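You operate a simulated robot arm through the tools that you are given. There is no shell and no other tool. Be economical: measure what you need, move in short steps, check, and stop when the job is done.

Carry out the task below with a simulated two-armed robot. There is one attempt and no reset: what you move stays moved.

## Task
Pack the cast of case 855 and crate it for the courier.
Fine: use the orange case box; hold it with your other hand as you lift its lid, lay the cast in and snap the lid back on; then set it in the grey crate. Plaster chips: lower the cast gently, never drop it.

Only the result counts: the job must be done as asked and must still hold three seconds after the hand-in. Knocking over, shifting, dropping, spilling or breaking anything else fails it. A push-on lid holds only when it is set on centred and level and pressed home; a screw cap is set on level and turned clockwise until tight.

## Robot
Two 7-joint arms with two-finger parallel grippers on one trunk, on a base that drives. Base frame: it is fixed to the floor where the robot stands at the start and does not move with it; the origin is under the middle of the robot, x ahead of it, y to its left, z up; the surface under the hand at the start is at about z = 0.9. Lengths are in m, angles in rad, forces in N, time in s.
The left shoulder is at the start at [0.05, 0.187, 1.135], the right one opposite. With the tool pointing down near the work surface each hand reaches from about 0.1 to 0.66 m from the robot's upright axis, wherever it stands, measured 20 degrees to its own side. Places, roughly: inside of the grey crate [0.5, 0.4, 0.9]; inside of the orange case box at the packing bench [0.5, 0.1, 0.9]; packing bench [0.6, -0.1, 0.9]. Payload 3.43 kg a hand.
Tool frame (each hand has its own): the origin (TCP) lies between the finger pads and is the grasp point; the fingertips stand 0.03 m ahead of it; z points along the fingers, y is the line along which they close. Largest opening 0.094 m; finger width 0.028, thickness 0.01; the body of the gripper, 0.05 by 0.096 m, starts 0.055 m behind the TCP.
Orientation is that of the tool frame in the base frame, as [roll, pitch, yaw] about the fixed x, y, z axes, in that order (R = Rz(yaw) Ry(pitch) Rx(roll)). With the fingers straight down and closing along the base's y, the tool's x points along the base's -x, its y along +y and its z along -z.

## Interface
- The arms move only by the tool step_arm. It takes "left_series", "right_series" or both (then of equal length, played together; a hand with none holds still); each is one flat list of numbers, 7 for each row, row after row: the shift along the tool's x, y, z in units of 100 mm (1.0 is 100 mm), then the turn, a rotation vector about the tool's x, y, z in units of 60 degrees (1.0 is 60 degrees), then the gripper command, from -1 (fully open) to 1 (shut), values between in proportion. In form: [tx, ty, tz, wx, wy, wz, grip, tx, ty, tz, wx, wy, wz, grip, ...]. A call has 1 to 8 rows; each row is the pose to reach, as a shift and turn from the pose commanded when the call began, along the tool's axes at that moment. A call with a number of a shift or a turn outside -1 to 1 is refused whole. A row lasts 0.2 s, in which the tool goes at most 0.05 m and 0.15 rad; a call with a longer step from one row to the next is refused whole, and so is a gripper value outside its range. Where a pose cannot be reached the arm comes as near as it can. A force on the tool above 90 N (or 10 N above the force at the start of the call, whichever is more), or a blocked arm, ends the call early, and 0.2 s more pass. The fingers move at their own pace (about 0.153 m/s each) and stop on an object; they squeeze with about 34 N. The grip force told is the motor's: it shows also when the fingers shut on nothing. Time passes only in rows, and 0.2 s behind the last, so rows that repeat a pose let the fingers close. The reply holds the time, the measured pose of the TCP, the force on the tool along the base axes, the opening and the grip force, in the units named above and with some noise, with the torque about the TCP (base axes, N m) and any sound that the robot's microphone picked up.
- Cameras (640 x 400 px; columns grow to the right, rows downward): "scene" is now at [0.1384, -0.0185, 1.308]; the picture's right is [-0.18, -0.98, 0.00], its down [-0.44, 0.08, -0.89] and it looks along [0.88, -0.16, -0.45] (base axes); focal length 214 px, centre (320, 200). "left" rides on the left gripper at [0.076, -0.014, -0.103] in its tool frame; the picture's right is [0.18, 0.98, 0.00], its down [-0.75, 0.14, -0.64] and it looks along [-0.63, 0.12, 0.77] (tool axes); focal length 243 px, centre (320, 200). "right" rides on the right gripper at [0.076, 0.014, -0.102] in its tool frame; the picture's right is [-0.18, 0.98, 0.00], its down [-0.75, -0.14, -0.64] and it looks along [-0.63, -0.12, 0.77] (tool axes); focal length 243 px, centre (320, 200). There is no depth. A picture from a camera that has moved, and an enlarged one, comes with that camera's place and axes in the base frame and with its lens. The place of the scene camera against the robot may be out by one fixed shift of up to 0.018 m in any direction.
- snapshot(camera): a new picture of that camera. No time passes.
- move_column(by): slides the trunk up (or, below 0, down) by that many m; the arms and the scene camera ride with it, the base frame stays. It gives what a move gives, with no picture.
- roll_base(legs): drives the robot by 1 to 6 legs, each [ahead, left, turn to the left] in m, m and rad, along the robot's own axes; the way and the turn of a leg run together, so that a leg with both is an arc; at most 1.5 m and 3.142 rad a leg. The arms and the cameras ride along, it lands a little off, and it stops where it bumps. It gives what a move gives.
- turn_head(pan, tilt): turns the head with the scene camera to pan (to the left, within 1.396 rad either way) and tilt (down, from -0.506 to 1.204), counted from straight ahead of the robot. It gives what a move gives.
- zoom(camera, box): a new picture of the part [left, top, right, bottom] of that camera's present view, enlarged. No time passes.
- hand_in(): hands the job in; it is judged then, once.

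Go step by step. Nothing tells you exact positions but the pictures and the camera data: compare them with the known pose of the tool, close in by small moves and look again before you grip or let go. The budget is 120 turns and 92 pictures, counting those below and the enlarged ones. Unless the task says otherwise, let go and move clear before handing in.

The tools are called after "Request:" by a JSON object that holds its "api" and its "payload". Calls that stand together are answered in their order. step_arm: Moves the arms, as the interface text tells. Its arguments: {"type":"object","properties":{"left_series":{"type":"array","items":{"type":"number"}},"right_series":{"type":"array","items":{"type":"number"}}},"required":[]} The other tools are called the same way: move_column (by) slides the trunk up or down; roll_base (legs) drives the base; turn_head (pan, tilt) turns the head that bears the scene camera; snapshot (camera) takes a picture; zoom (camera, box) takes an enlarged picture of a part of a camera's view; hand_in () hands the job in.

At the start:

```text
time: 0.0
left_ee_pos: [0.335, 0.0727, 1.1721]
left_tool_rot: [-3.14, 0.0, -3.14]
left_wrist_force: [0.4, -0.2, 0.6]
left_moment: [0.01, 0.0, 0.01]
left_width: 0.0939
left_gripper_force: 0.0
right_ee_pos: [0.3373, -0.2212, 1.2346]
right_tool_rot: [3.141, 0.0, 3.14]
right_wrist_force: [0.8, 0.6, -0.2]
right_moment: [0.01, 0.01, -0.01]
right_width: 0.0941
right_gripper_force: 0.1
trunk travel left (down, up): [-0.35, 0.082]
robot x, y, heading: [-0.0023, 0.0016, 0.002]
head pan, tilt: [-0.178, 0.468]
```

scene: 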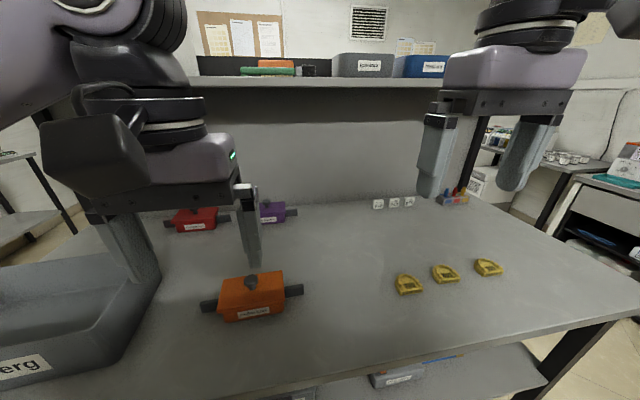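
right: 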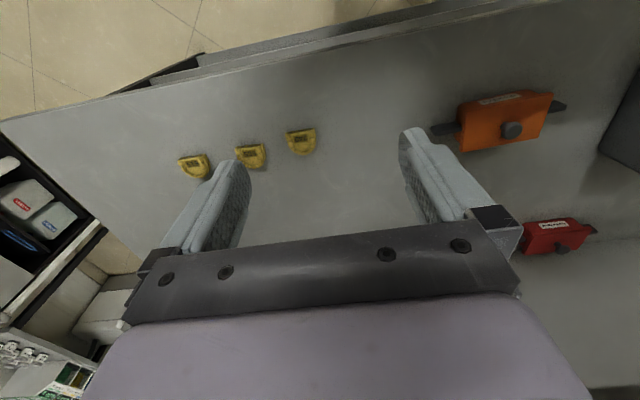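
left: 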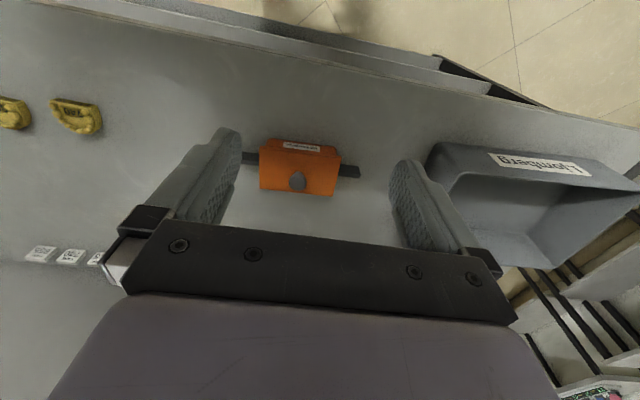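

I see an orange box with side handles and a knob lid, three yellow casts, and white tags further back. I'll zoom in to read the labels.

Request:
{"api": "zoom", "payload": {"camera": "scene", "box": [380, 240, 520, 310]}}

Request:
{"api": "zoom", "payload": {"camera": "scene", "box": [190, 260, 310, 335]}}

Request:
{"api": "zoom", "payload": {"camera": "scene", "box": [350, 180, 480, 220]}}

```text
4.57 times, centred on (450, 275) of scene
camera zoom: at [0.1384, -0.0185, 1.308], right [-0.18, -0.98, 0.0], down [-0.44, 0.08, -0.89], along [0.88, -0.16, -0.45], focal length 980 px, centre (-274, -143)
```

zoom: 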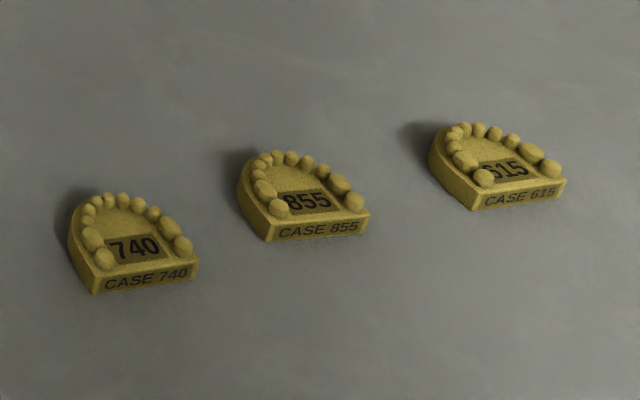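

```text
5.33 times, centred on (250, 298) of scene
camera zoom: at [0.1384, -0.0185, 1.308], right [-0.18, -0.98, 0.0], down [-0.44, 0.08, -0.89], along [0.88, -0.16, -0.45], focal length 1144 px, centre (693, -320)
```

zoom: 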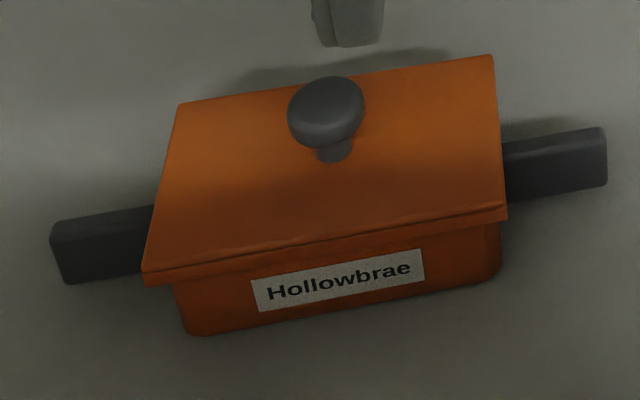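

```text
4.92 times, centred on (415, 200) of scene
camera zoom: at [0.1384, -0.0185, 1.308], right [-0.18, -0.98, 0.0], down [-0.44, 0.08, -0.89], along [0.88, -0.16, -0.45], focal length 1056 px, centre (-148, 200)
```

zoom: 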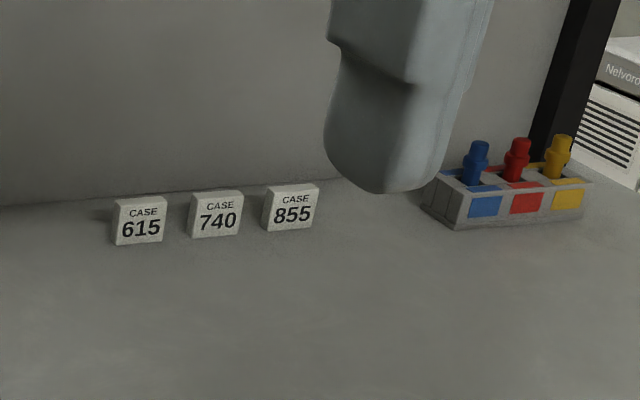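

The middle cast is 855. Next I look at the crate and the box from another head angle.

Request:
{"api": "turn_head", "payload": {"pan": 0.45, "tilt": 0.75}}

Request:
{"api": "snapshot", "payload": {"camera": "scene"}}

Request:
{"api": "zoom", "payload": {"camera": "left", "box": [230, 120, 390, 220]}}

```text
time: 1.0
left_ee_pos: [0.3332, 0.0725, 1.1731]
left_tool_rot: [-3.14, 0.001, -3.139]
left_wrist_force: [-0.9, 1.1, 0.0]
left_moment: [0.03, 0.02, 0.02]
left_width: 0.094
left_gripper_force: 0.1
right_ee_pos: [0.3381, -0.2216, 1.2356]
right_tool_rot: [3.139, 0.0, 3.141]
right_wrist_force: [0.0, -0.6, -0.3]
right_moment: [0.05, -0.02, 0.05]
right_width: 0.0937
right_gripper_force: 0.0
trunk travel left (down, up): [-0.35, 0.082]
robot x, y, heading: [0.0007, 0.0002, 0.002]
head pan, tilt: [0.45, 0.75]
```

```text
85 pictures are left
camera scene: at [0.1229, 0.0338, 1.2831], right [0.43, -0.9, 0.0], down [-0.61, -0.3, -0.73], along [0.66, 0.32, -0.68], focal length 214 px, centre (320, 200)
```

scene: 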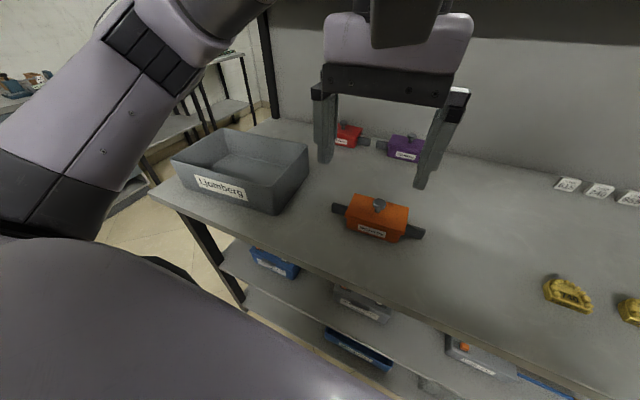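

```text
4.00 times, centred on (310, 170) of left
camera zoom: at [0.2577, 0.0575, 1.2764], right [-0.19, 0.98, 0.0], down [0.75, 0.14, 0.64], along [0.63, 0.12, -0.77], focal length 970 px, centre (360, 320)
```

zoom: 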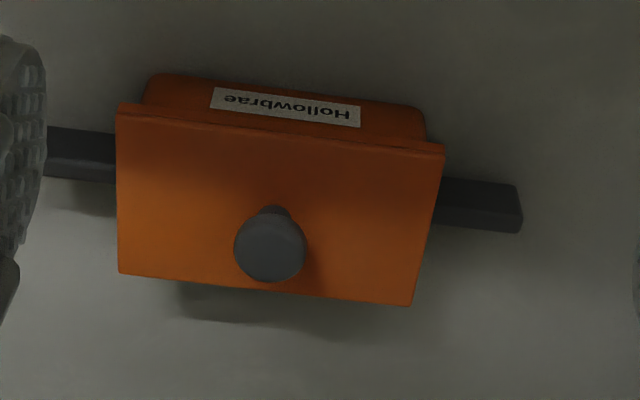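

The box centre is near (0.47, 0.065), its handles run along y, and the crate spans about x .39–.60, y .29–.59. I'll turn both hands so they close along x: left for the handle, right for the knob.

Request:
{"api": "step_arm", "payload": {"left_series": [-0.1, 0.1, 0, 0, 0, 0.125, -1, -0.2, 0.2, 0, 0, 0, 0.25, -1, -0.3, 0.3, 0, 0, 0, 0.375, -1, -0.4, 0.4, 0, 0, 0, 0.5, -1, -0.5, 0.5, 0, 0, 0, 0.625, -1, -0.6, 0.6, 0, 0, 0, 0.75, -1], "right_series": [-0.1, 0, 0, 0, 0, -0.125, -1, -0.2, 0, 0, 0, 0, -0.25, -1, -0.3, 0, 0, 0, 0, -0.375, -1, -0.4, 0, 0, 0, 0, -0.5, -1, -0.5, 0, 0, 0, 0, -0.625, -1, -0.6, 0, 0, 0, 0, -0.75, -1]}}

```text
time: 2.4
left_ee_pos: [0.3949, 0.1308, 1.1737]
left_tool_rot: [-3.141, 0.003, 2.356]
left_wrist_force: [-0.2, 0.1, -0.2]
left_moment: [-0.01, 0.01, 0.01]
left_width: 0.0943
left_gripper_force: 0.1
right_ee_pos: [0.3982, -0.2207, 1.2359]
right_tool_rot: [-3.141, 0.002, -2.353]
right_wrist_force: [1.4, 0.2, -0.4]
right_moment: [-0.03, -0.02, -0.01]
right_width: 0.0941
right_gripper_force: 0.0
trunk travel left (down, up): [-0.35, 0.082]
robot x, y, heading: [-0.0005, 0.003, 0.002]
head pan, tilt: [0.45, 0.75]
```

Request:
{"api": "step_arm", "payload": {"left_series": [0, 0.16, 0, 0, 0, 0.125, -1, 0, 0.32, 0, 0, 0, 0.25, -1, 0, 0.48, 0, 0, 0, 0.375, -1, 0, 0.64, 0, 0, 0, 0.5, -1, 0, 0.8, 0, 0, 0, 0.625, -1, 0, 0.96, 0, 0, 0, 0.75, -1], "right_series": [-0.14, 0, 0, 0, 0, -0.125, -1, -0.28, 0, 0, 0, 0, -0.25, -1, -0.42, 0, 0, 0, 0, -0.375, -1, -0.56, 0, 0, 0, 0, -0.5, -1, -0.7, 0, 0, 0, 0, -0.625, -1, -0.85, 0, 0, 0, 0, -0.75, -1]}}

Request:
{"api": "snapshot", "payload": {"camera": "left"}}

Request:
{"api": "snapshot", "payload": {"camera": "right"}}

```text
time: 3.8
left_ee_pos: [0.4616, 0.2008, 1.173]
left_tool_rot: [-3.141, 0.001, 1.571]
left_wrist_force: [0.6, 0.2, 0.3]
left_moment: [0.01, -0.03, 0.01]
left_width: 0.0939
left_gripper_force: 0.0
right_ee_pos: [0.3014, -0.088, 1.1734]
right_tool_rot: [-3.14, 0.004, -1.578]
right_wrist_force: [0.4, 0.4, -0.3]
right_moment: [0.02, 0.03, -0.04]
right_width: 0.094
right_gripper_force: 0.1
right hand out of reach, approached as far as the arm can: row 1, 2, 3, 4, 5, 6
trunk travel left (down, up): [-0.35, 0.082]
robot x, y, heading: [-0.0029, -0.0012, -0.001]
head pan, tilt: [0.45, 0.75]
```

```text
83 pictures are left
camera left: at [0.4471, 0.2762, 1.2763], right [0.98, 0.18, 0.0], down [0.14, -0.75, 0.64], along [0.12, -0.63, -0.77], focal length 243 px, centre (320, 200)
```

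left: 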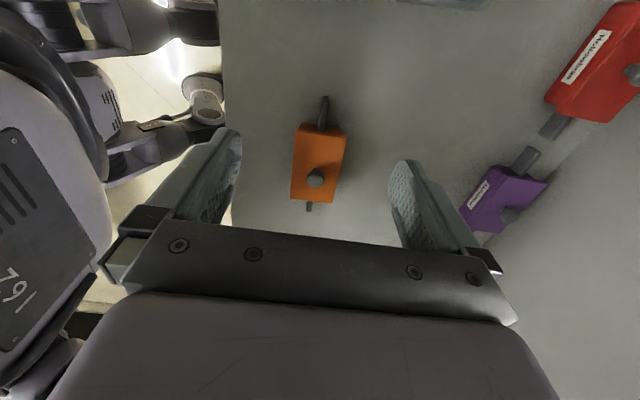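

```text
82 pictures are left
camera right: at [0.2869, -0.1642, 1.2756], right [-0.98, 0.19, 0.0], down [0.15, 0.75, 0.64], along [0.12, 0.63, -0.76], focal length 243 px, centre (320, 200)
```

right: 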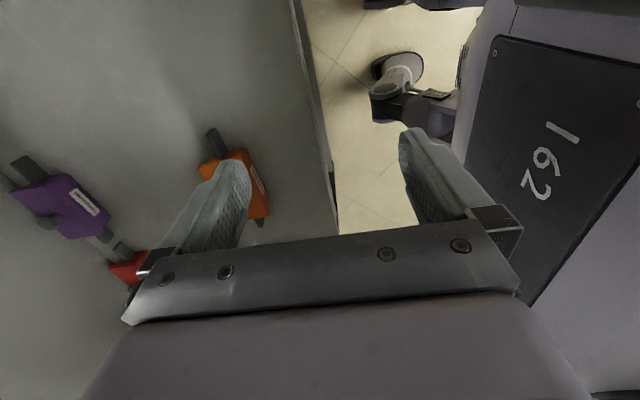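

Left sits above the left handle, whose middle is about (0.472, 0.152), and the box is yawed about +0.06. The right arm hit its reach limit up high, so I'll lower it and bring it forward while I tilt the left hand outwards.

Request:
{"api": "step_arm", "payload": {"left_series": [0.04, 0.025, 0.25, -0.0036, -0.125, -0.014, -1, 0.08, 0.05, 0.5, -0.0072, -0.25, -0.028, -1, 0.12, 0.075, 0.75, -0.011, -0.375, -0.041, -1, 0.17, 0.1, 1.0, -0.0145, -0.5, -0.055, -1], "right_series": [0, 0, 0.35, 0, 0, 0, -1, 0, -0.3, 0.7, 0, 0, 0, -1, 0, -0.65, 0.7, 0, 0, 0, -1, 0, -1.0, 0.7, 0, 0, 0, -1]}}

```text
time: 4.8
left_ee_pos: [0.4686, 0.2203, 1.0746]
left_tool_rot: [3.138, 0.526, 1.632]
left_wrist_force: [-0.2, 0.1, -0.2]
left_moment: [0.01, -0.01, 0.0]
left_width: 0.0939
left_gripper_force: 0.1
right_ee_pos: [0.324, -0.0693, 1.0949]
right_tool_rot: [3.14, -0.001, -1.575]
right_wrist_force: [0.0, -0.2, 0.3]
right_moment: [-0.01, -0.01, -0.02]
right_width: 0.0937
right_gripper_force: 0.0
right hand out of reach, approached as far as the arm can: row 2, 3, 4
trunk travel left (down, up): [-0.35, 0.082]
robot x, y, heading: [-0.0013, 0.0014, -0.0]
head pan, tilt: [0.45, 0.75]
```

Left tilted as wanted. The right hand is limited reaching inboard at this yaw, so I'll go outboard first to probe how far it reaches.

Request:
{"api": "step_arm", "payload": {"right_series": [0.4, 0, 0, 0, 0, 0, -1, 0.8, -0.2, 0, 0, 0, 0, -1, 0.9, -0.6, 0, 0, 0, 0, -1, 0.9, -1.0, 0, 0, 0, 0, -1]}}

```text
time: 5.8
left_ee_pos: [0.4674, 0.2195, 1.0743]
left_tool_rot: [3.141, 0.525, 1.632]
left_wrist_force: [0.1, -0.3, 0.7]
left_moment: [-0.02, 0.0, 0.01]
left_width: 0.094
left_gripper_force: 0.0
right_ee_pos: [0.3063, -0.1209, 1.0927]
right_tool_rot: [3.139, 0.003, -1.574]
right_wrist_force: [-0.3, -0.2, -0.6]
right_moment: [-0.02, 0.0, 0.0]
right_width: 0.0939
right_gripper_force: 0.0
right hand out of reach, approached as far as the arm can: row 1, 2, 3, 4
trunk travel left (down, up): [-0.35, 0.082]
robot x, y, heading: [0.0018, 0.0023, -0.0]
head pan, tilt: [0.45, 0.75]
```

The wrist limit blocks that yaw for the right arm. The knob is round, so I'll use the near-original yaw for the right hand, closing along y.

Request:
{"api": "step_arm", "payload": {"right_series": [0, 0, 0, 0, 0, 0.12, -1, 0, 0, 0, 0, 0, 0.24, -1, 0, 0, 0, 0, 0, 0.36, -1, 0, 0, 0, 0, 0, 0.48, -1, 0, 0, 0, 0, 0, 0.6, -1, 0, 0, 0, 0, 0, 0.72, -1]}}

```text
time: 7.2
left_ee_pos: [0.4687, 0.2192, 1.0747]
left_tool_rot: [-3.14, 0.526, 1.634]
left_wrist_force: [0.4, 0.3, -0.3]
left_moment: [0.03, 0.03, 0.02]
left_width: 0.0941
left_gripper_force: 0.0
right_ee_pos: [0.3002, -0.1214, 1.0902]
right_tool_rot: [-3.141, 0.004, -2.328]
right_wrist_force: [0.1, 0.1, 0.5]
right_moment: [0.03, -0.01, 0.02]
right_width: 0.094
right_gripper_force: 0.0
trunk travel left (down, up): [-0.35, 0.082]
robot x, y, heading: [0.0014, 0.0001, 0.005]
head pan, tilt: [0.45, 0.75]
```

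Request:
{"api": "step_arm", "payload": {"left_series": [0.02, 0.003, 0.16, 0, 0, 0, -1, 0.045, 0.006, 0.32, 0, 0, 0, -1, 0.07, 0.009, 0.48, 0, 0, 0, -1, 0.09, 0.012, 0.64, 0, 0, 0, -1, 0.11, 0.015, 0.8, 0, 0, 0, -1, 0.136, 0.018, 0.955, 0, 0, 0, -1], "right_series": [-0.16, -0.06, 0, 0, 0, 0.12, -1, -0.32, -0.12, 0, 0, 0, 0.24, -1, -0.48, -0.18, 0, 0, 0, 0.36, -1, -0.64, -0.24, 0, 0, 0, 0.48, -1, -0.8, -0.31, 0, 0, 0, 0.6, -1, -1.0, -0.37, 0, 0, 0, 0.72, -1]}}

Request:
{"api": "snapshot", "payload": {"camera": "left"}}

Request:
{"api": "snapshot", "payload": {"camera": "right"}}

Request:
{"api": "snapshot", "payload": {"camera": "scene"}}

```text
time: 8.6
left_ee_pos: [0.4729, 0.1834, 0.9835]
left_tool_rot: [3.14, 0.526, 1.631]
left_wrist_force: [-0.4, 0.5, 0.1]
left_moment: [-0.03, -0.02, -0.04]
left_width: 0.0939
left_gripper_force: 0.0
right_ee_pos: [0.3939, -0.0748, 1.09]
right_tool_rot: [3.141, -0.001, -3.082]
right_wrist_force: [0.3, -0.2, -0.8]
right_moment: [0.03, 0.03, 0.03]
right_width: 0.0939
right_gripper_force: 0.1
trunk travel left (down, up): [-0.35, 0.082]
robot x, y, heading: [-0.002, 0.001, -0.005]
head pan, tilt: [0.45, 0.75]
```

```text
81 pictures are left
camera left: at [0.4523, 0.2986, 1.0349], right [0.97, 0.22, -0.09], down [0.16, -0.32, 0.93], along [0.17, -0.92, -0.35], focal length 243 px, centre (320, 200)
```

left: 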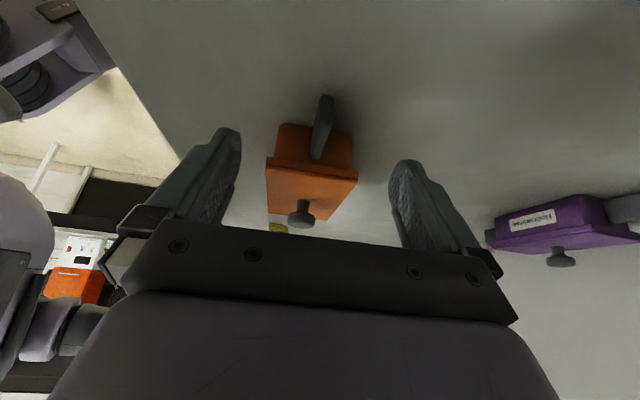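

```text
80 pictures are left
camera right: at [0.3173, -0.0639, 1.1925], right [0.13, 0.99, 0.0], down [0.76, -0.1, 0.64], along [0.64, -0.08, -0.77], focal length 243 px, centre (320, 200)
```

right: 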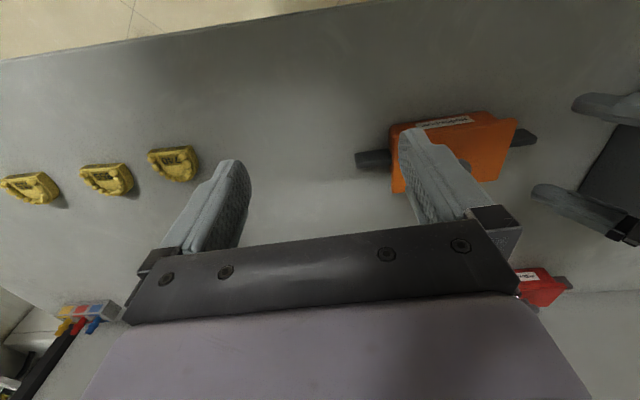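

```text
79 pictures are left
camera scene: at [0.123, 0.0341, 1.283], right [0.44, -0.9, 0.0], down [-0.61, -0.3, -0.73], along [0.66, 0.32, -0.68], focal length 214 px, centre (320, 200)
```

scene: 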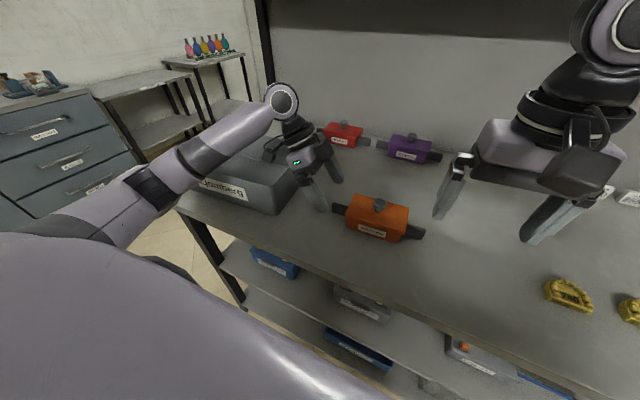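

Request:
{"api": "zoom", "payload": {"camera": "left", "box": [240, 80, 400, 240]}}

Request:
{"api": "zoom", "payload": {"camera": "scene", "box": [300, 150, 460, 250]}}

```text
2.50 times, centred on (320, 160) of left
camera zoom: at [0.4523, 0.2986, 1.0349], right [0.97, 0.22, -0.09], down [0.16, -0.32, 0.93], along [0.17, -0.92, -0.35], focal length 606 px, centre (320, 300)
```

zoom: 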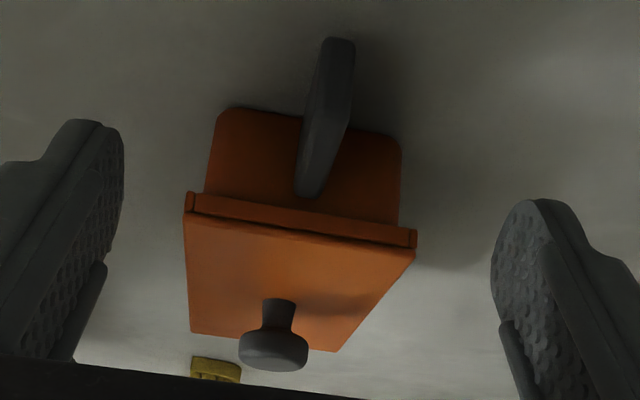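

```text
4.00 times, centred on (380, 200) of scene
camera zoom: at [0.123, 0.0341, 1.283], right [0.44, -0.9, 0.0], down [-0.61, -0.3, -0.73], along [0.66, 0.32, -0.68], focal length 858 px, centre (80, 200)
```

zoom: 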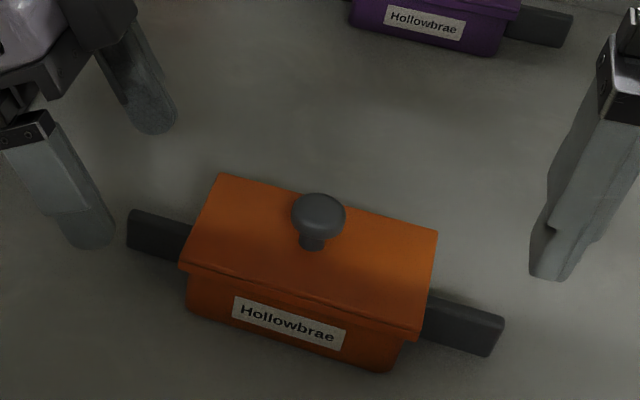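

The handle is a bar about 10 mm thick at z .91–.935. I'll advance the left hand 50 mm along its axis, then close it.

Request:
{"api": "step_arm", "payload": {"left_series": [0, 0, 0.17, 0, 0, 0, -1, 0, 0, 0.34, 0, 0, 0, -1, 0, 0, 0.5, 0, 0, 0, -1]}}

Request:
{"api": "zoom", "payload": {"camera": "left", "box": [200, 60, 440, 240]}}

```text
time: 9.4
left_ee_pos: [0.4782, 0.1548, 0.9394]
left_tool_rot: [-3.137, 0.525, 1.632]
left_wrist_force: [-0.2, 0.4, 0.1]
left_moment: [0.0, 0.02, 0.0]
left_width: 0.094
left_gripper_force: 0.0
right_ee_pos: [0.393, -0.0731, 1.089]
right_tool_rot: [3.139, -0.001, -3.081]
right_wrist_force: [0.8, -0.4, -0.2]
right_moment: [0.0, 0.01, -0.01]
right_width: 0.0941
right_gripper_force: 0.2
trunk travel left (down, up): [-0.35, 0.082]
robot x, y, heading: [0.0033, -0.0021, 0.003]
head pan, tilt: [0.45, 0.75]
```

```text
2.22 times, centred on (320, 150) of left
camera zoom: at [0.4574, 0.2709, 0.9907], right [0.97, 0.22, -0.09], down [0.16, -0.32, 0.93], along [0.17, -0.92, -0.35], focal length 539 px, centre (320, 311)
```

zoom: 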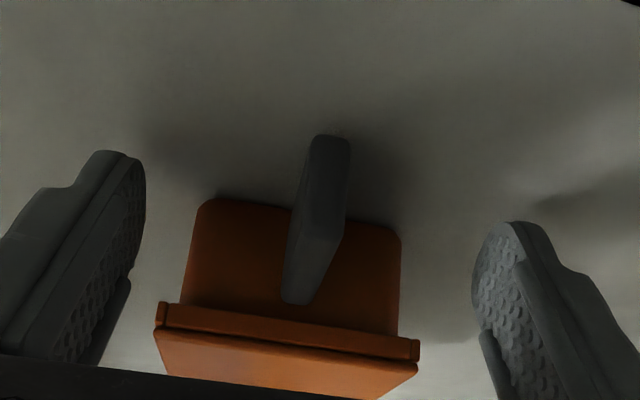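

The fingers straddle the handle evenly. Closing the left gripper.

Request:
{"api": "step_arm", "payload": {"left_series": [0, 0, 0, 0, 0, 0, 0.2, 0, 0, 0, 0, 0, 0, 0.6, 0, 0, 0, 0, 0, 0, 1, 0, 0, 0, 0, 0, 0, 1]}}

Request:
{"api": "zoom", "payload": {"camera": "left", "box": [200, 60, 440, 240]}}

Request:
{"api": "snapshot", "payload": {"camera": "right"}}

```text
time: 10.4
left_ee_pos: [0.4784, 0.1553, 0.9402]
left_tool_rot: [3.141, 0.523, 1.633]
left_wrist_force: [-0.4, 0.7, 0.0]
left_moment: [0.05, -0.01, 0.0]
left_width: 0.0132
left_gripper_force: 33.8
right_ee_pos: [0.3948, -0.074, 1.0911]
right_tool_rot: [3.14, 0.001, -3.08]
right_wrist_force: [0.4, -0.5, -0.3]
right_moment: [0.02, 0.0, 0.01]
right_width: 0.094
right_gripper_force: 0.1
trunk travel left (down, up): [-0.35, 0.082]
robot x, y, heading: [0.0002, -0.0031, 0.0]
head pan, tilt: [0.45, 0.75]
```

```text
2.22 times, centred on (320, 150) of left
camera zoom: at [0.4571, 0.2715, 0.9922], right [0.97, 0.22, -0.09], down [0.16, -0.32, 0.93], along [0.17, -0.92, -0.35], focal length 539 px, centre (320, 311)
```

zoom: 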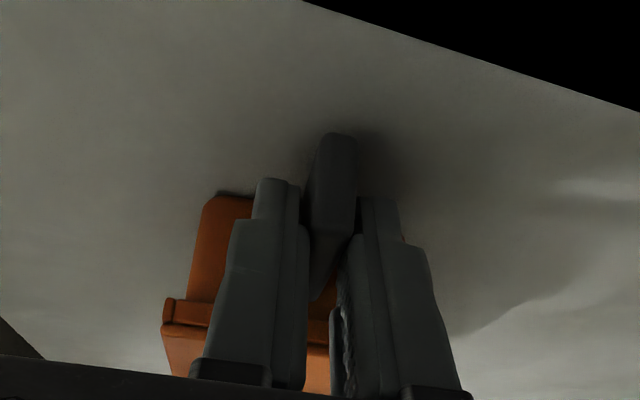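

```text
74 pictures are left
camera right: at [0.317, -0.0646, 1.1926], right [0.12, 0.99, 0.0], down [0.76, -0.1, 0.64], along [0.64, -0.08, -0.77], focal length 243 px, centre (320, 200)
```

right: 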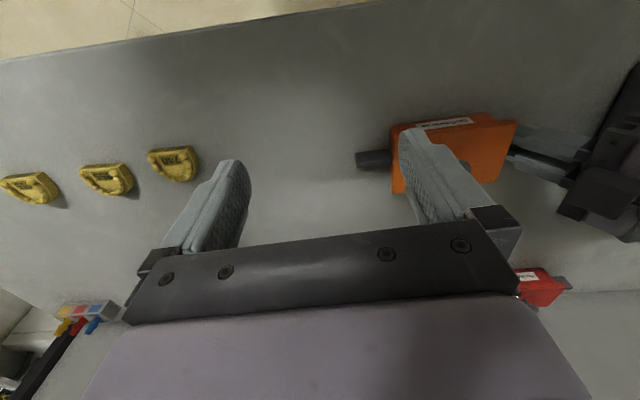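

Handle gripped (13 mm). Now I move the right hand over the knob.

Request:
{"api": "step_arm", "payload": {"right_series": [-0.2, 0.33, 0, 0, 0, 0, -1, -0.4, 0.66, 0, 0, 0, 0, -1, -0.6, 0.95, 0, 0, 0, 0, -1]}}

Request:
{"api": "snapshot", "payload": {"camera": "right"}}

```text
time: 11.2
left_ee_pos: [0.4785, 0.1563, 0.9406]
left_tool_rot: [-3.141, 0.523, 1.632]
left_wrist_force: [-0.7, -0.1, 0.5]
left_moment: [0.11, -0.01, 0.01]
left_width: 0.0133
left_gripper_force: 33.9
right_ee_pos: [0.446, 0.0229, 1.0934]
right_tool_rot: [3.14, -0.001, -3.078]
right_wrist_force: [-0.3, 0.2, -0.9]
right_moment: [0.02, 0.03, -0.02]
right_width: 0.0939
right_gripper_force: 0.1
trunk travel left (down, up): [-0.35, 0.082]
robot x, y, heading: [0.0004, -0.0018, 0.001]
head pan, tilt: [0.45, 0.75]
```

```text
73 pictures are left
camera right: at [0.3705, 0.0336, 1.1963], right [0.12, 0.99, 0.0], down [0.76, -0.09, 0.64], along [0.64, -0.08, -0.77], focal length 243 px, centre (320, 200)
```

right: 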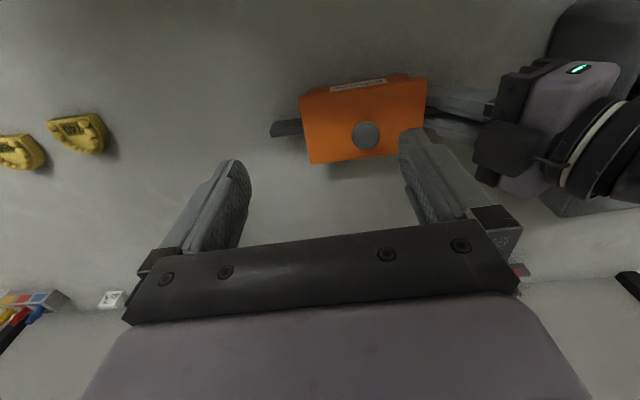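

Request:
{"api": "step_arm", "payload": {"right_series": [-0.18, 0.2, 0, 0, 0, 0, -1, -0.35, 0.4, 0.3, 0, 0, 0, -1, -0.35, 0.4, 0.6, 0, 0, 0, -1]}}

Request:
{"api": "snapshot", "payload": {"camera": "right"}}

Request:
{"api": "zoom", "payload": {"camera": "scene", "box": [240, 90, 480, 240]}}

```text
time: 12.0
left_ee_pos: [0.479, 0.1563, 0.9407]
left_tool_rot: [-3.141, 0.525, 1.631]
left_wrist_force: [0.6, 0.0, -0.5]
left_moment: [0.07, 0.0, -0.01]
left_width: 0.0131
left_gripper_force: 33.6
right_ee_pos: [0.484, 0.0655, 1.0292]
right_tool_rot: [3.14, 0.0, -3.081]
right_wrist_force: [0.3, -0.1, 0.3]
right_moment: [0.01, -0.01, 0.05]
right_width: 0.094
right_gripper_force: 0.1
trunk travel left (down, up): [-0.35, 0.082]
robot x, y, heading: [0.0003, 0.0009, 0.003]
head pan, tilt: [0.45, 0.75]
```

```text
72 pictures are left
camera right: at [0.4074, 0.0753, 1.1322], right [0.12, 0.99, 0.0], down [0.76, -0.1, 0.64], along [0.64, -0.08, -0.77], focal length 243 px, centre (320, 200)
```

right: 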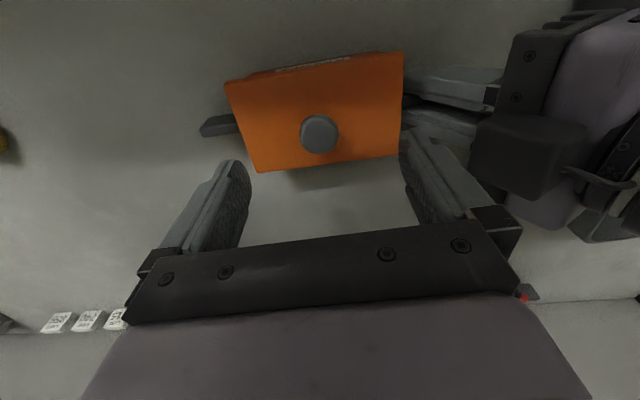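

```text
2.67 times, centred on (360, 165) of scene
camera zoom: at [0.123, 0.0337, 1.2831], right [0.44, -0.9, 0.0], down [-0.61, -0.3, -0.73], along [0.66, 0.32, -0.68], focal length 572 px, centre (213, 293)
```

zoom: 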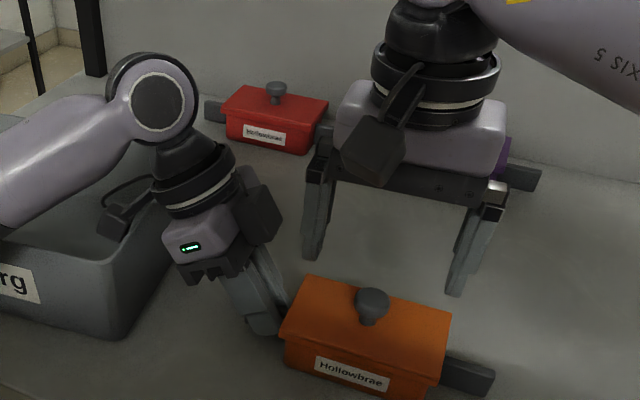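

Knob is right under the hand at about (0.482, 0.0655), with its top near z .978. Lowering to z .982 and closing gently on it.

Request:
{"api": "step_arm", "payload": {"right_series": [0, 0, 0.16, 0, 0, 0, -1, 0, 0, 0.32, 0, 0, 0, -1, 0, 0, 0.47, 0, 0, 0, -1]}}

Request:
{"api": "snapshot", "payload": {"camera": "right"}}

Request:
{"api": "zoom", "payload": {"camera": "scene", "box": [280, 120, 440, 240]}}

```text
time: 12.8
left_ee_pos: [0.478, 0.1563, 0.941]
left_tool_rot: [-3.141, 0.525, 1.631]
left_wrist_force: [0.4, 0.0, -0.1]
left_moment: [0.07, -0.01, 0.01]
left_width: 0.0132
left_gripper_force: 34.3
right_ee_pos: [0.4821, 0.0671, 0.9823]
right_tool_rot: [-3.141, 0.001, -3.08]
right_wrist_force: [0.0, 0.2, 0.4]
right_moment: [-0.01, 0.07, -0.01]
right_width: 0.0941
right_gripper_force: 0.0
trunk travel left (down, up): [-0.35, 0.082]
robot x, y, heading: [0.0022, 0.0024, -0.001]
head pan, tilt: [0.45, 0.75]
```

```text
70 pictures are left
camera right: at [0.4044, 0.0768, 1.0861], right [0.12, 0.99, 0.0], down [0.76, -0.1, 0.64], along [0.64, -0.08, -0.77], focal length 243 px, centre (320, 200)
```

right: 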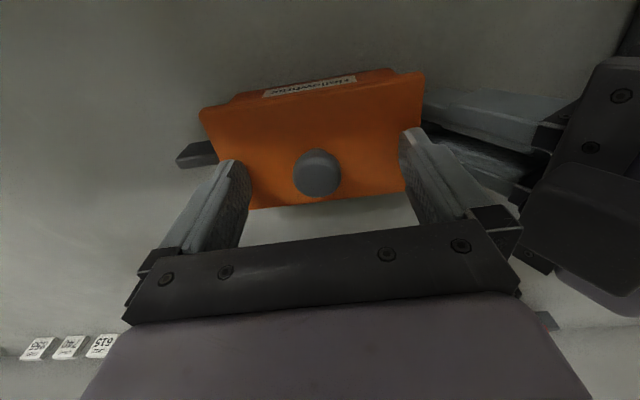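

```text
3.33 times, centred on (360, 180) of scene
camera zoom: at [0.1229, 0.0339, 1.2831], right [0.44, -0.9, 0.0], down [-0.61, -0.3, -0.73], along [0.66, 0.32, -0.68], focal length 715 px, centre (187, 267)
```

zoom: 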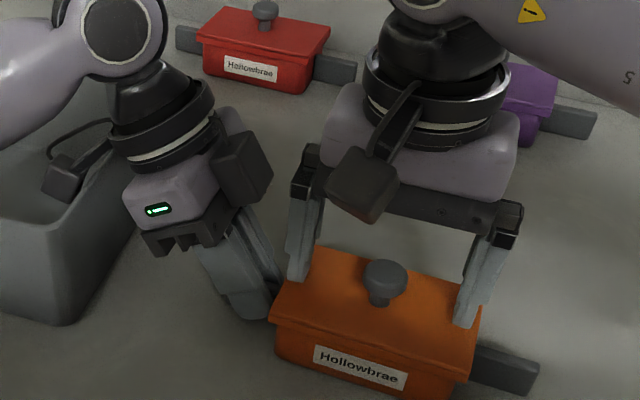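

Request:
{"api": "step_arm", "payload": {"right_series": [0.05, -0.01, 0, 0, 0, 0, -0.2, 0.05, -0.01, 0, 0, 0, 0, 0.4, 0.05, -0.01, 0, 0, 0, 0, 1, 0.05, -0.01, 0, 0, 0, 0, 1]}}

Request:
{"api": "snapshot", "payload": {"camera": "right"}}

```text
time: 13.8
left_ee_pos: [0.4787, 0.1563, 0.9409]
left_tool_rot: [-3.14, 0.525, 1.632]
left_wrist_force: [-0.2, 2.7, 0.6]
left_moment: [-0.07, -0.02, -0.04]
left_width: 0.0134
left_gripper_force: 33.7
right_ee_pos: [0.4757, 0.0647, 0.9828]
right_tool_rot: [3.141, 0.0, -3.081]
right_wrist_force: [0.5, -2.1, -0.9]
right_moment: [-0.08, 0.01, 0.0]
right_width: 0.0253
right_gripper_force: 33.6
trunk travel left (down, up): [-0.35, 0.082]
robot x, y, heading: [-0.0022, -0.0024, -0.002]
head pan, tilt: [0.45, 0.75]
```

```text
68 pictures are left
camera right: at [0.3992, 0.0749, 1.0863], right [0.12, 0.99, 0.0], down [0.76, -0.1, 0.64], along [0.64, -0.08, -0.77], focal length 243 px, centre (320, 200)
```

right: 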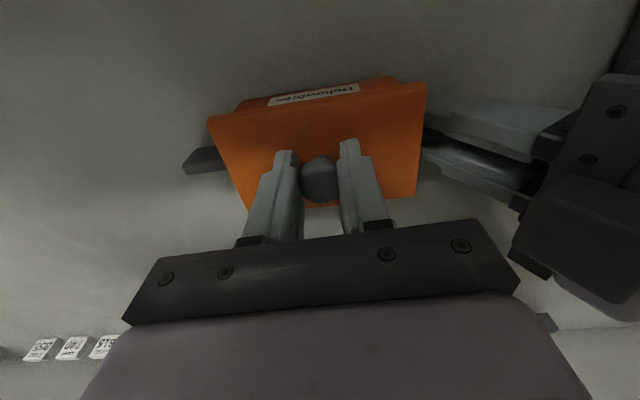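

Knob gripped (25 mm). Lifting the lid slowly while the left hand holds the box.

Request:
{"api": "step_arm", "payload": {"right_series": [0, 0, -0.1, 0, 0, 0, 1, 0, 0, -0.2, 0, 0, 0, 1, 0, 0, -0.3, 0, 0, 0, 1, 0, 0, -0.4, 0, 0, 0, 1, 0, 0, -0.5, 0, 0, 0, 1, 0, 0, -0.6, 0, 0, 0, 1]}}

Request:
{"api": "snapshot", "payload": {"camera": "right"}}

Request:
{"api": "snapshot", "payload": {"camera": "scene"}}

```text
time: 15.2
left_ee_pos: [0.4786, 0.1552, 0.9408]
left_tool_rot: [3.142, 0.525, 1.632]
left_wrist_force: [0.1, 0.4, 0.2]
left_moment: [-0.02, -0.02, -0.02]
left_width: 0.0131
left_gripper_force: 33.9
right_ee_pos: [0.4756, 0.0652, 1.0445]
right_tool_rot: [-3.141, 0.0, -3.078]
right_wrist_force: [-0.2, 0.6, 0.3]
right_moment: [-0.01, 0.0, 0.0]
right_width: 0.0251
right_gripper_force: 34.4
trunk travel left (down, up): [-0.35, 0.082]
robot x, y, heading: [0.0031, -0.0002, -0.001]
head pan, tilt: [0.45, 0.75]
heard: snap
```

```text
67 pictures are left
camera right: at [0.399, 0.0759, 1.1465], right [0.12, 0.99, 0.0], down [0.76, -0.09, 0.64], along [0.64, -0.08, -0.77], focal length 243 px, centre (320, 200)
```

right: 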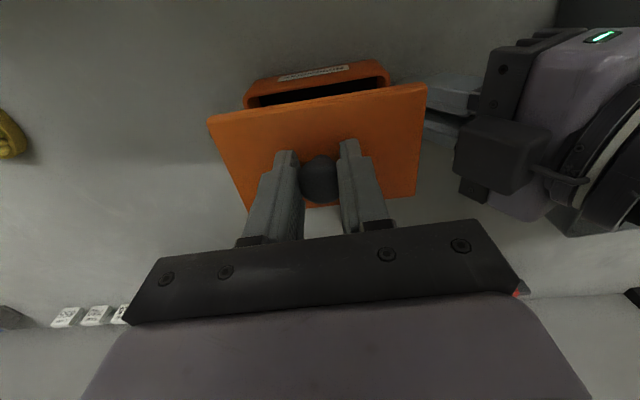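

```text
66 pictures are left
camera scene: at [0.1228, 0.0339, 1.283], right [0.44, -0.9, 0.0], down [-0.61, -0.3, -0.73], along [0.66, 0.32, -0.68], focal length 214 px, centre (320, 200)
```

scene: 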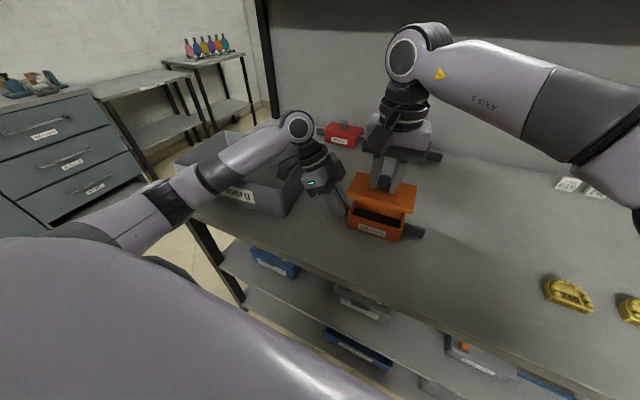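

Snap heard and the lid is free; its seated pose was TCP (0.4756, 0.065, 0.9826), yaw −3.080. I'll set it on the bench at about (0.475, −0.14), between the box and the casts.

Request:
{"api": "step_arm", "payload": {"right_series": [0.03, -0.45, -0.05, 0, 0, 0, 1, 0.06, -0.95, -0.05, 0, 0, 0, 1]}}

Request:
{"api": "step_arm", "payload": {"right_series": [0.03, -0.45, 0, 0, 0, 0, 1, 0.06, -0.95, 0, 0, 0, 0, 1, 0.06, -0.95, 0.4, 0, 0, 0, 1]}}

Request:
{"api": "snapshot", "payload": {"camera": "right"}}

Request:
{"api": "turn_head", "payload": {"pan": -0.3, "tilt": 0.75}}

Request:
{"api": "snapshot", "payload": {"camera": "scene"}}

```text
time: 15.8
left_ee_pos: [0.4786, 0.1552, 0.9396]
left_tool_rot: [-3.141, 0.524, 1.631]
left_wrist_force: [0.3, -0.7, 0.5]
left_moment: [0.06, 0.03, -0.01]
left_width: 0.0133
left_gripper_force: 33.9
right_ee_pos: [0.4768, -0.0312, 1.0481]
right_tool_rot: [3.139, -0.001, -3.081]
right_wrist_force: [-0.2, 0.3, -0.5]
right_moment: [0.01, 0.01, -0.03]
right_width: 0.0251
right_gripper_force: 33.9
trunk travel left (down, up): [-0.35, 0.082]
robot x, y, heading: [-0.0008, 0.0014, 0.001]
head pan, tilt: [0.45, 0.75]
```

```text
time: 16.6
left_ee_pos: [0.4785, 0.1565, 0.94]
left_tool_rot: [-3.14, 0.526, 1.631]
left_wrist_force: [0.3, -0.4, 0.2]
left_moment: [0.09, 0.01, 0.0]
left_width: 0.0135
left_gripper_force: 34.0
right_ee_pos: [0.4792, -0.1285, 1.009]
right_tool_rot: [3.14, 0.0, -3.078]
right_wrist_force: [-0.2, 0.4, -0.9]
right_moment: [0.02, 0.02, 0.0]
right_width: 0.0249
right_gripper_force: 34.2
trunk travel left (down, up): [-0.35, 0.082]
robot x, y, heading: [-0.0002, 0.0016, -0.0]
head pan, tilt: [0.45, 0.75]
```

```text
65 pictures are left
camera right: at [0.4021, -0.1173, 1.1112], right [0.12, 0.99, 0.0], down [0.76, -0.1, 0.64], along [0.64, -0.08, -0.77], focal length 243 px, centre (320, 200)
```

right: 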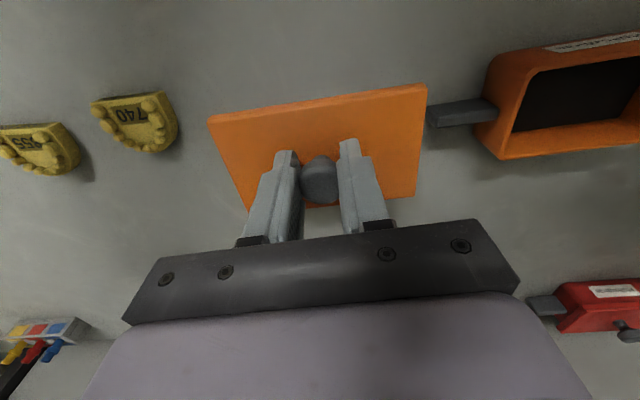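

```text
time: 17.7
left_ee_pos: [0.4787, 0.1565, 0.9413]
left_tool_rot: [-3.142, 0.524, 1.631]
left_wrist_force: [-0.3, 0.4, -0.3]
left_moment: [-0.02, 0.01, 0.01]
left_width: 0.0131
left_gripper_force: 33.8
right_ee_pos: [0.478, -0.1276, 1.0095]
right_tool_rot: [3.139, 0.0, -3.079]
right_wrist_force: [-0.3, 0.5, -0.1]
right_moment: [0.01, 0.02, 0.02]
right_width: 0.0253
right_gripper_force: 33.9
trunk travel left (down, up): [-0.35, 0.082]
robot x, y, heading: [0.0008, -0.0014, -0.002]
head pan, tilt: [-0.3, 0.75]
```

```text
64 pictures are left
camera scene: at [0.1274, -0.0266, 1.2831], right [-0.29, -0.96, 0.0], down [-0.65, 0.2, -0.73], along [0.7, -0.22, -0.68], focal length 214 px, centre (320, 200)
```

scene: 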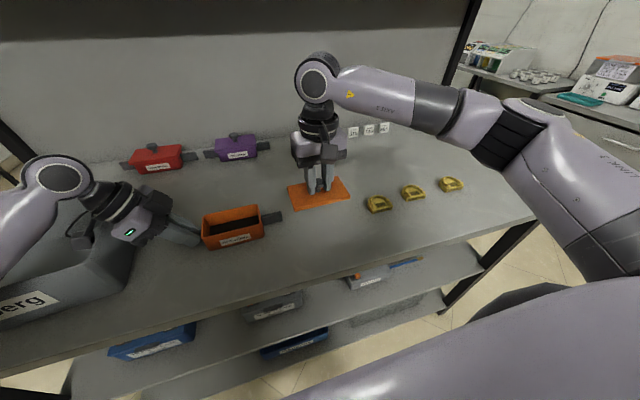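

Request:
{"api": "step_arm", "payload": {"right_series": [0, 0, 0.2, 0, 0, 0, 1, 0, 0, 0.4, 0, 0, 0, 1, 0, 0, 0.5, 0, 0, 0, 1, 0, 0, 0.54, 0, 0, 0, 1]}}

Request:
{"api": "zoom", "payload": {"camera": "scene", "box": [240, 130, 400, 230]}}

```text
time: 18.7
left_ee_pos: [0.4791, 0.1567, 0.9403]
left_tool_rot: [-3.14, 0.525, 1.631]
left_wrist_force: [-0.6, -0.4, -0.5]
left_moment: [0.04, 0.01, 0.01]
left_width: 0.0133
left_gripper_force: 34.3
right_ee_pos: [0.4757, -0.1262, 0.9541]
right_tool_rot: [3.141, 0.0, -3.081]
right_wrist_force: [-0.3, 0.7, 0.1]
right_moment: [-0.02, 0.01, -0.04]
right_width: 0.025
right_gripper_force: 34.1
trunk travel left (down, up): [-0.35, 0.082]
robot x, y, heading: [0.0031, -0.0023, 0.005]
head pan, tilt: [-0.3, 0.75]
```

```text
4.00 times, centred on (320, 180) of scene
camera zoom: at [0.1274, -0.0267, 1.2831], right [-0.3, -0.96, 0.0], down [-0.65, 0.2, -0.73], along [0.7, -0.22, -0.68], focal length 858 px, centre (320, 280)
```

zoom: 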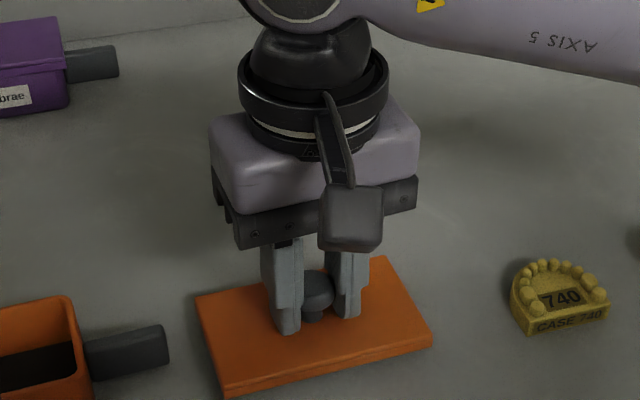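

Close to the bench but no contact yet. I'll lower in 2 mm steps and read the force.

Request:
{"api": "step_arm", "payload": {"right_series": [0, 0, 0.02, 0, 0, 0, 1, 0, 0, 0.04, 0, 0, 0, 1]}}

Request:
{"api": "step_arm", "payload": {"right_series": [0, 0, 0.02, 0, 0, 0, 1]}}

Request:
{"api": "step_arm", "payload": {"right_series": [0, 0, 0.02, 0, 0, 0, 1]}}

```text
time: 19.3
left_ee_pos: [0.4788, 0.1552, 0.9409]
left_tool_rot: [-3.142, 0.525, 1.631]
left_wrist_force: [-0.5, 0.4, -0.3]
left_moment: [0.02, -0.01, 0.01]
left_width: 0.0134
left_gripper_force: 33.5
right_ee_pos: [0.4767, -0.1286, 0.9513]
right_tool_rot: [3.139, 0.0, -3.081]
right_wrist_force: [0.4, 0.1, -0.4]
right_moment: [-0.04, 0.03, 0.05]
right_width: 0.0255
right_gripper_force: 33.7
trunk travel left (down, up): [-0.35, 0.082]
robot x, y, heading: [-0.0025, 0.0003, -0.0]
head pan, tilt: [-0.3, 0.75]
```

```text
time: 19.7
left_ee_pos: [0.4789, 0.156, 0.941]
left_tool_rot: [3.139, 0.526, 1.633]
left_wrist_force: [-0.9, 0.1, -0.3]
left_moment: [-0.01, -0.03, -0.01]
left_width: 0.0134
left_gripper_force: 34.5
right_ee_pos: [0.476, -0.1273, 0.9487]
right_tool_rot: [3.139, 0.0, -3.081]
right_wrist_force: [0.1, 0.5, -0.4]
right_moment: [-0.01, 0.0, 0.01]
right_width: 0.0253
right_gripper_force: 34.0
trunk travel left (down, up): [-0.35, 0.082]
robot x, y, heading: [-0.0016, 0.0026, 0.0]
head pan, tilt: [-0.3, 0.75]
```

```text
time: 20.1
left_ee_pos: [0.4794, 0.1554, 0.941]
left_tool_rot: [-3.141, 0.525, 1.632]
left_wrist_force: [-0.4, 0.7, 0.1]
left_moment: [-0.03, 0.03, 0.0]
left_width: 0.0131
left_gripper_force: 34.6
right_ee_pos: [0.477, -0.1268, 0.9463]
right_tool_rot: [3.14, -0.001, -3.079]
right_wrist_force: [0.1, 0.0, -0.2]
right_moment: [-0.03, 0.0, -0.02]
right_width: 0.0252
right_gripper_force: 34.3
trunk travel left (down, up): [-0.35, 0.082]
robot x, y, heading: [-0.0042, -0.0025, -0.004]
head pan, tilt: [-0.3, 0.75]
```

Request:
{"api": "step_arm", "payload": {"right_series": [0, 0, 0.02, 0, 0, 0, 1]}}

Request:
{"api": "step_arm", "payload": {"right_series": [0, 0, 0.02, 0, 0, 0, 1]}}

Request:
{"api": "zoom", "payload": {"camera": "scene", "box": [270, 170, 370, 230]}}

```text
time: 20.5
left_ee_pos: [0.4791, 0.1564, 0.941]
left_tool_rot: [3.14, 0.525, 1.632]
left_wrist_force: [0.4, 0.8, 0.2]
left_moment: [0.03, 0.05, -0.02]
left_width: 0.0133
left_gripper_force: 33.8
right_ee_pos: [0.4751, -0.1264, 0.9444]
right_tool_rot: [3.14, 0.001, -3.079]
right_wrist_force: [0.3, -0.5, 1.6]
right_moment: [-0.13, 0.03, 0.02]
right_width: 0.0251
right_gripper_force: 33.8
trunk travel left (down, up): [-0.35, 0.082]
robot x, y, heading: [0.0018, 0.0011, 0.002]
head pan, tilt: [-0.3, 0.75]
```

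```text
time: 20.9
left_ee_pos: [0.4783, 0.1563, 0.9406]
left_tool_rot: [3.141, 0.525, 1.631]
left_wrist_force: [0.1, -0.3, 0.5]
left_moment: [0.05, 0.02, 0.01]
left_width: 0.0132
left_gripper_force: 33.8
right_ee_pos: [0.4756, -0.127, 0.9434]
right_tool_rot: [3.139, 0.003, -3.08]
right_wrist_force: [-0.8, -2.1, 10.6]
right_moment: [-0.08, 0.22, 0.02]
right_width: 0.0253
right_gripper_force: 34.5
trunk travel left (down, up): [-0.35, 0.082]
robot x, y, heading: [0.0002, -0.0006, -0.002]
head pan, tilt: [-0.3, 0.75]
```

```text
6.40 times, centred on (320, 200) of scene
camera zoom: at [0.1267, -0.0268, 1.2834], right [-0.3, -0.96, 0.0], down [-0.65, 0.2, -0.73], along [0.7, -0.22, -0.68], focal length 1373 px, centre (320, 200)
```

zoom: 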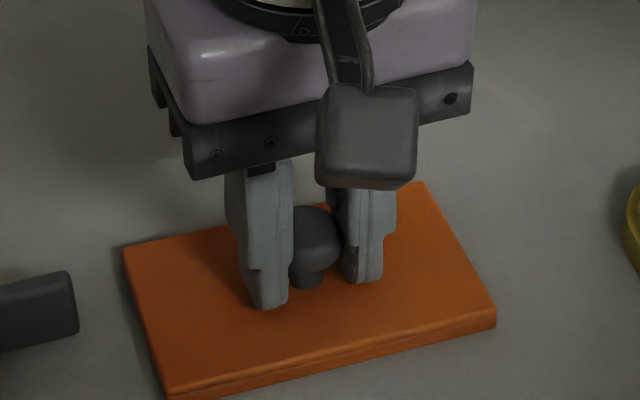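

Lid is on the bench. Release, rise, and head for the cast.

Request:
{"api": "step_arm", "payload": {"right_series": [0, 0, -0.01, 0, 0, 0, 0.3, 0, 0, -0.01, 0, 0, 0, -0.4, 0, 0, -0.01, 0, 0, 0, -1, 0, 0, -0.01, 0, 0, 0, -1, 0, 0, -0.4, 0, 0, 0, -1, 0, 0, -0.8, 0, 0, 0, -1, 0.02, -0.4, -1.0, 0, 0, 0, -1, 0.04, -0.85, -1.0, 0, 0, 0, -1]}}

Request:
{"api": "step_arm", "payload": {"right_series": [0.15, -0.4, 0, 0, 0, 0, -1, 0.3, -0.85, 0, 0, 0, 0, -1]}}

Request:
{"api": "snapshot", "payload": {"camera": "right"}}

Request:
{"api": "snapshot", "payload": {"camera": "scene"}}

```text
time: 22.7
left_ee_pos: [0.4782, 0.1549, 0.9417]
left_tool_rot: [-3.142, 0.524, 1.632]
left_wrist_force: [0.2, -0.2, -0.4]
left_moment: [0.09, -0.01, 0.0]
left_width: 0.013
left_gripper_force: 34.3
right_ee_pos: [0.475, -0.2132, 1.04]
right_tool_rot: [3.14, 0.001, -3.079]
right_wrist_force: [0.6, 0.3, -1.0]
right_moment: [0.04, 0.0, 0.0]
right_width: 0.0941
right_gripper_force: 0.1
trunk travel left (down, up): [-0.35, 0.082]
robot x, y, heading: [0.0018, -0.0007, -0.001]
head pan, tilt: [-0.3, 0.75]
```

```text
time: 23.3
left_ee_pos: [0.478, 0.1554, 0.9415]
left_tool_rot: [3.141, 0.522, 1.631]
left_wrist_force: [-0.1, 0.3, -0.4]
left_moment: [-0.08, -0.02, -0.04]
left_width: 0.0133
left_gripper_force: 34.1
right_ee_pos: [0.4482, -0.2973, 1.0421]
right_tool_rot: [3.14, 0.0, -3.08]
right_wrist_force: [0.3, -0.6, 0.5]
right_moment: [-0.03, 0.0, 0.02]
right_width: 0.0941
right_gripper_force: 0.1
trunk travel left (down, up): [-0.35, 0.082]
robot x, y, heading: [-0.0025, 0.0001, 0.001]
head pan, tilt: [-0.3, 0.75]
```

```text
61 pictures are left
camera right: at [0.372, -0.2883, 1.1446], right [0.12, 0.99, 0.0], down [0.76, -0.09, 0.64], along [0.64, -0.08, -0.77], focal length 243 px, centre (320, 200)
```

right: 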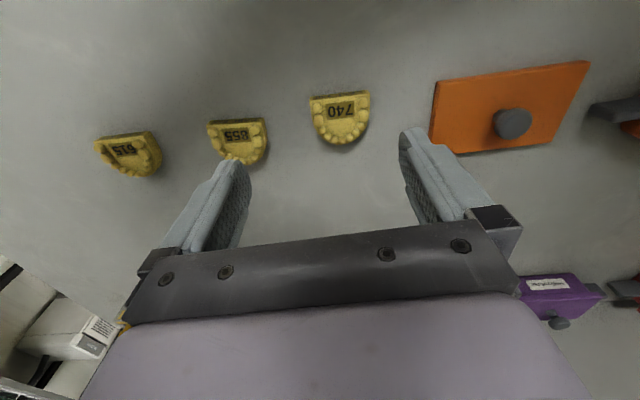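

```text
60 pictures are left
camera scene: at [0.1271, -0.0272, 1.2831], right [-0.3, -0.96, 0.0], down [-0.65, 0.2, -0.73], along [0.7, -0.22, -0.68], focal length 214 px, centre (320, 200)
```

scene: 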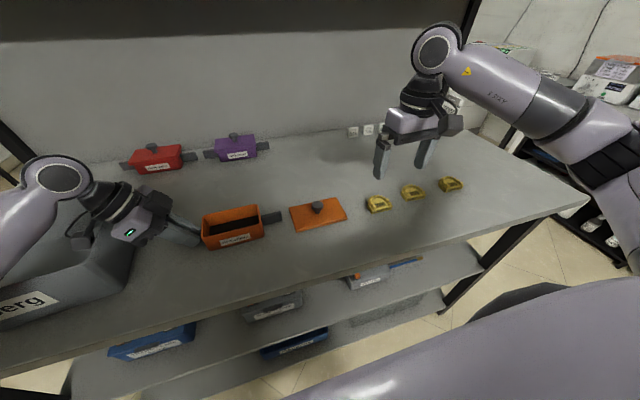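

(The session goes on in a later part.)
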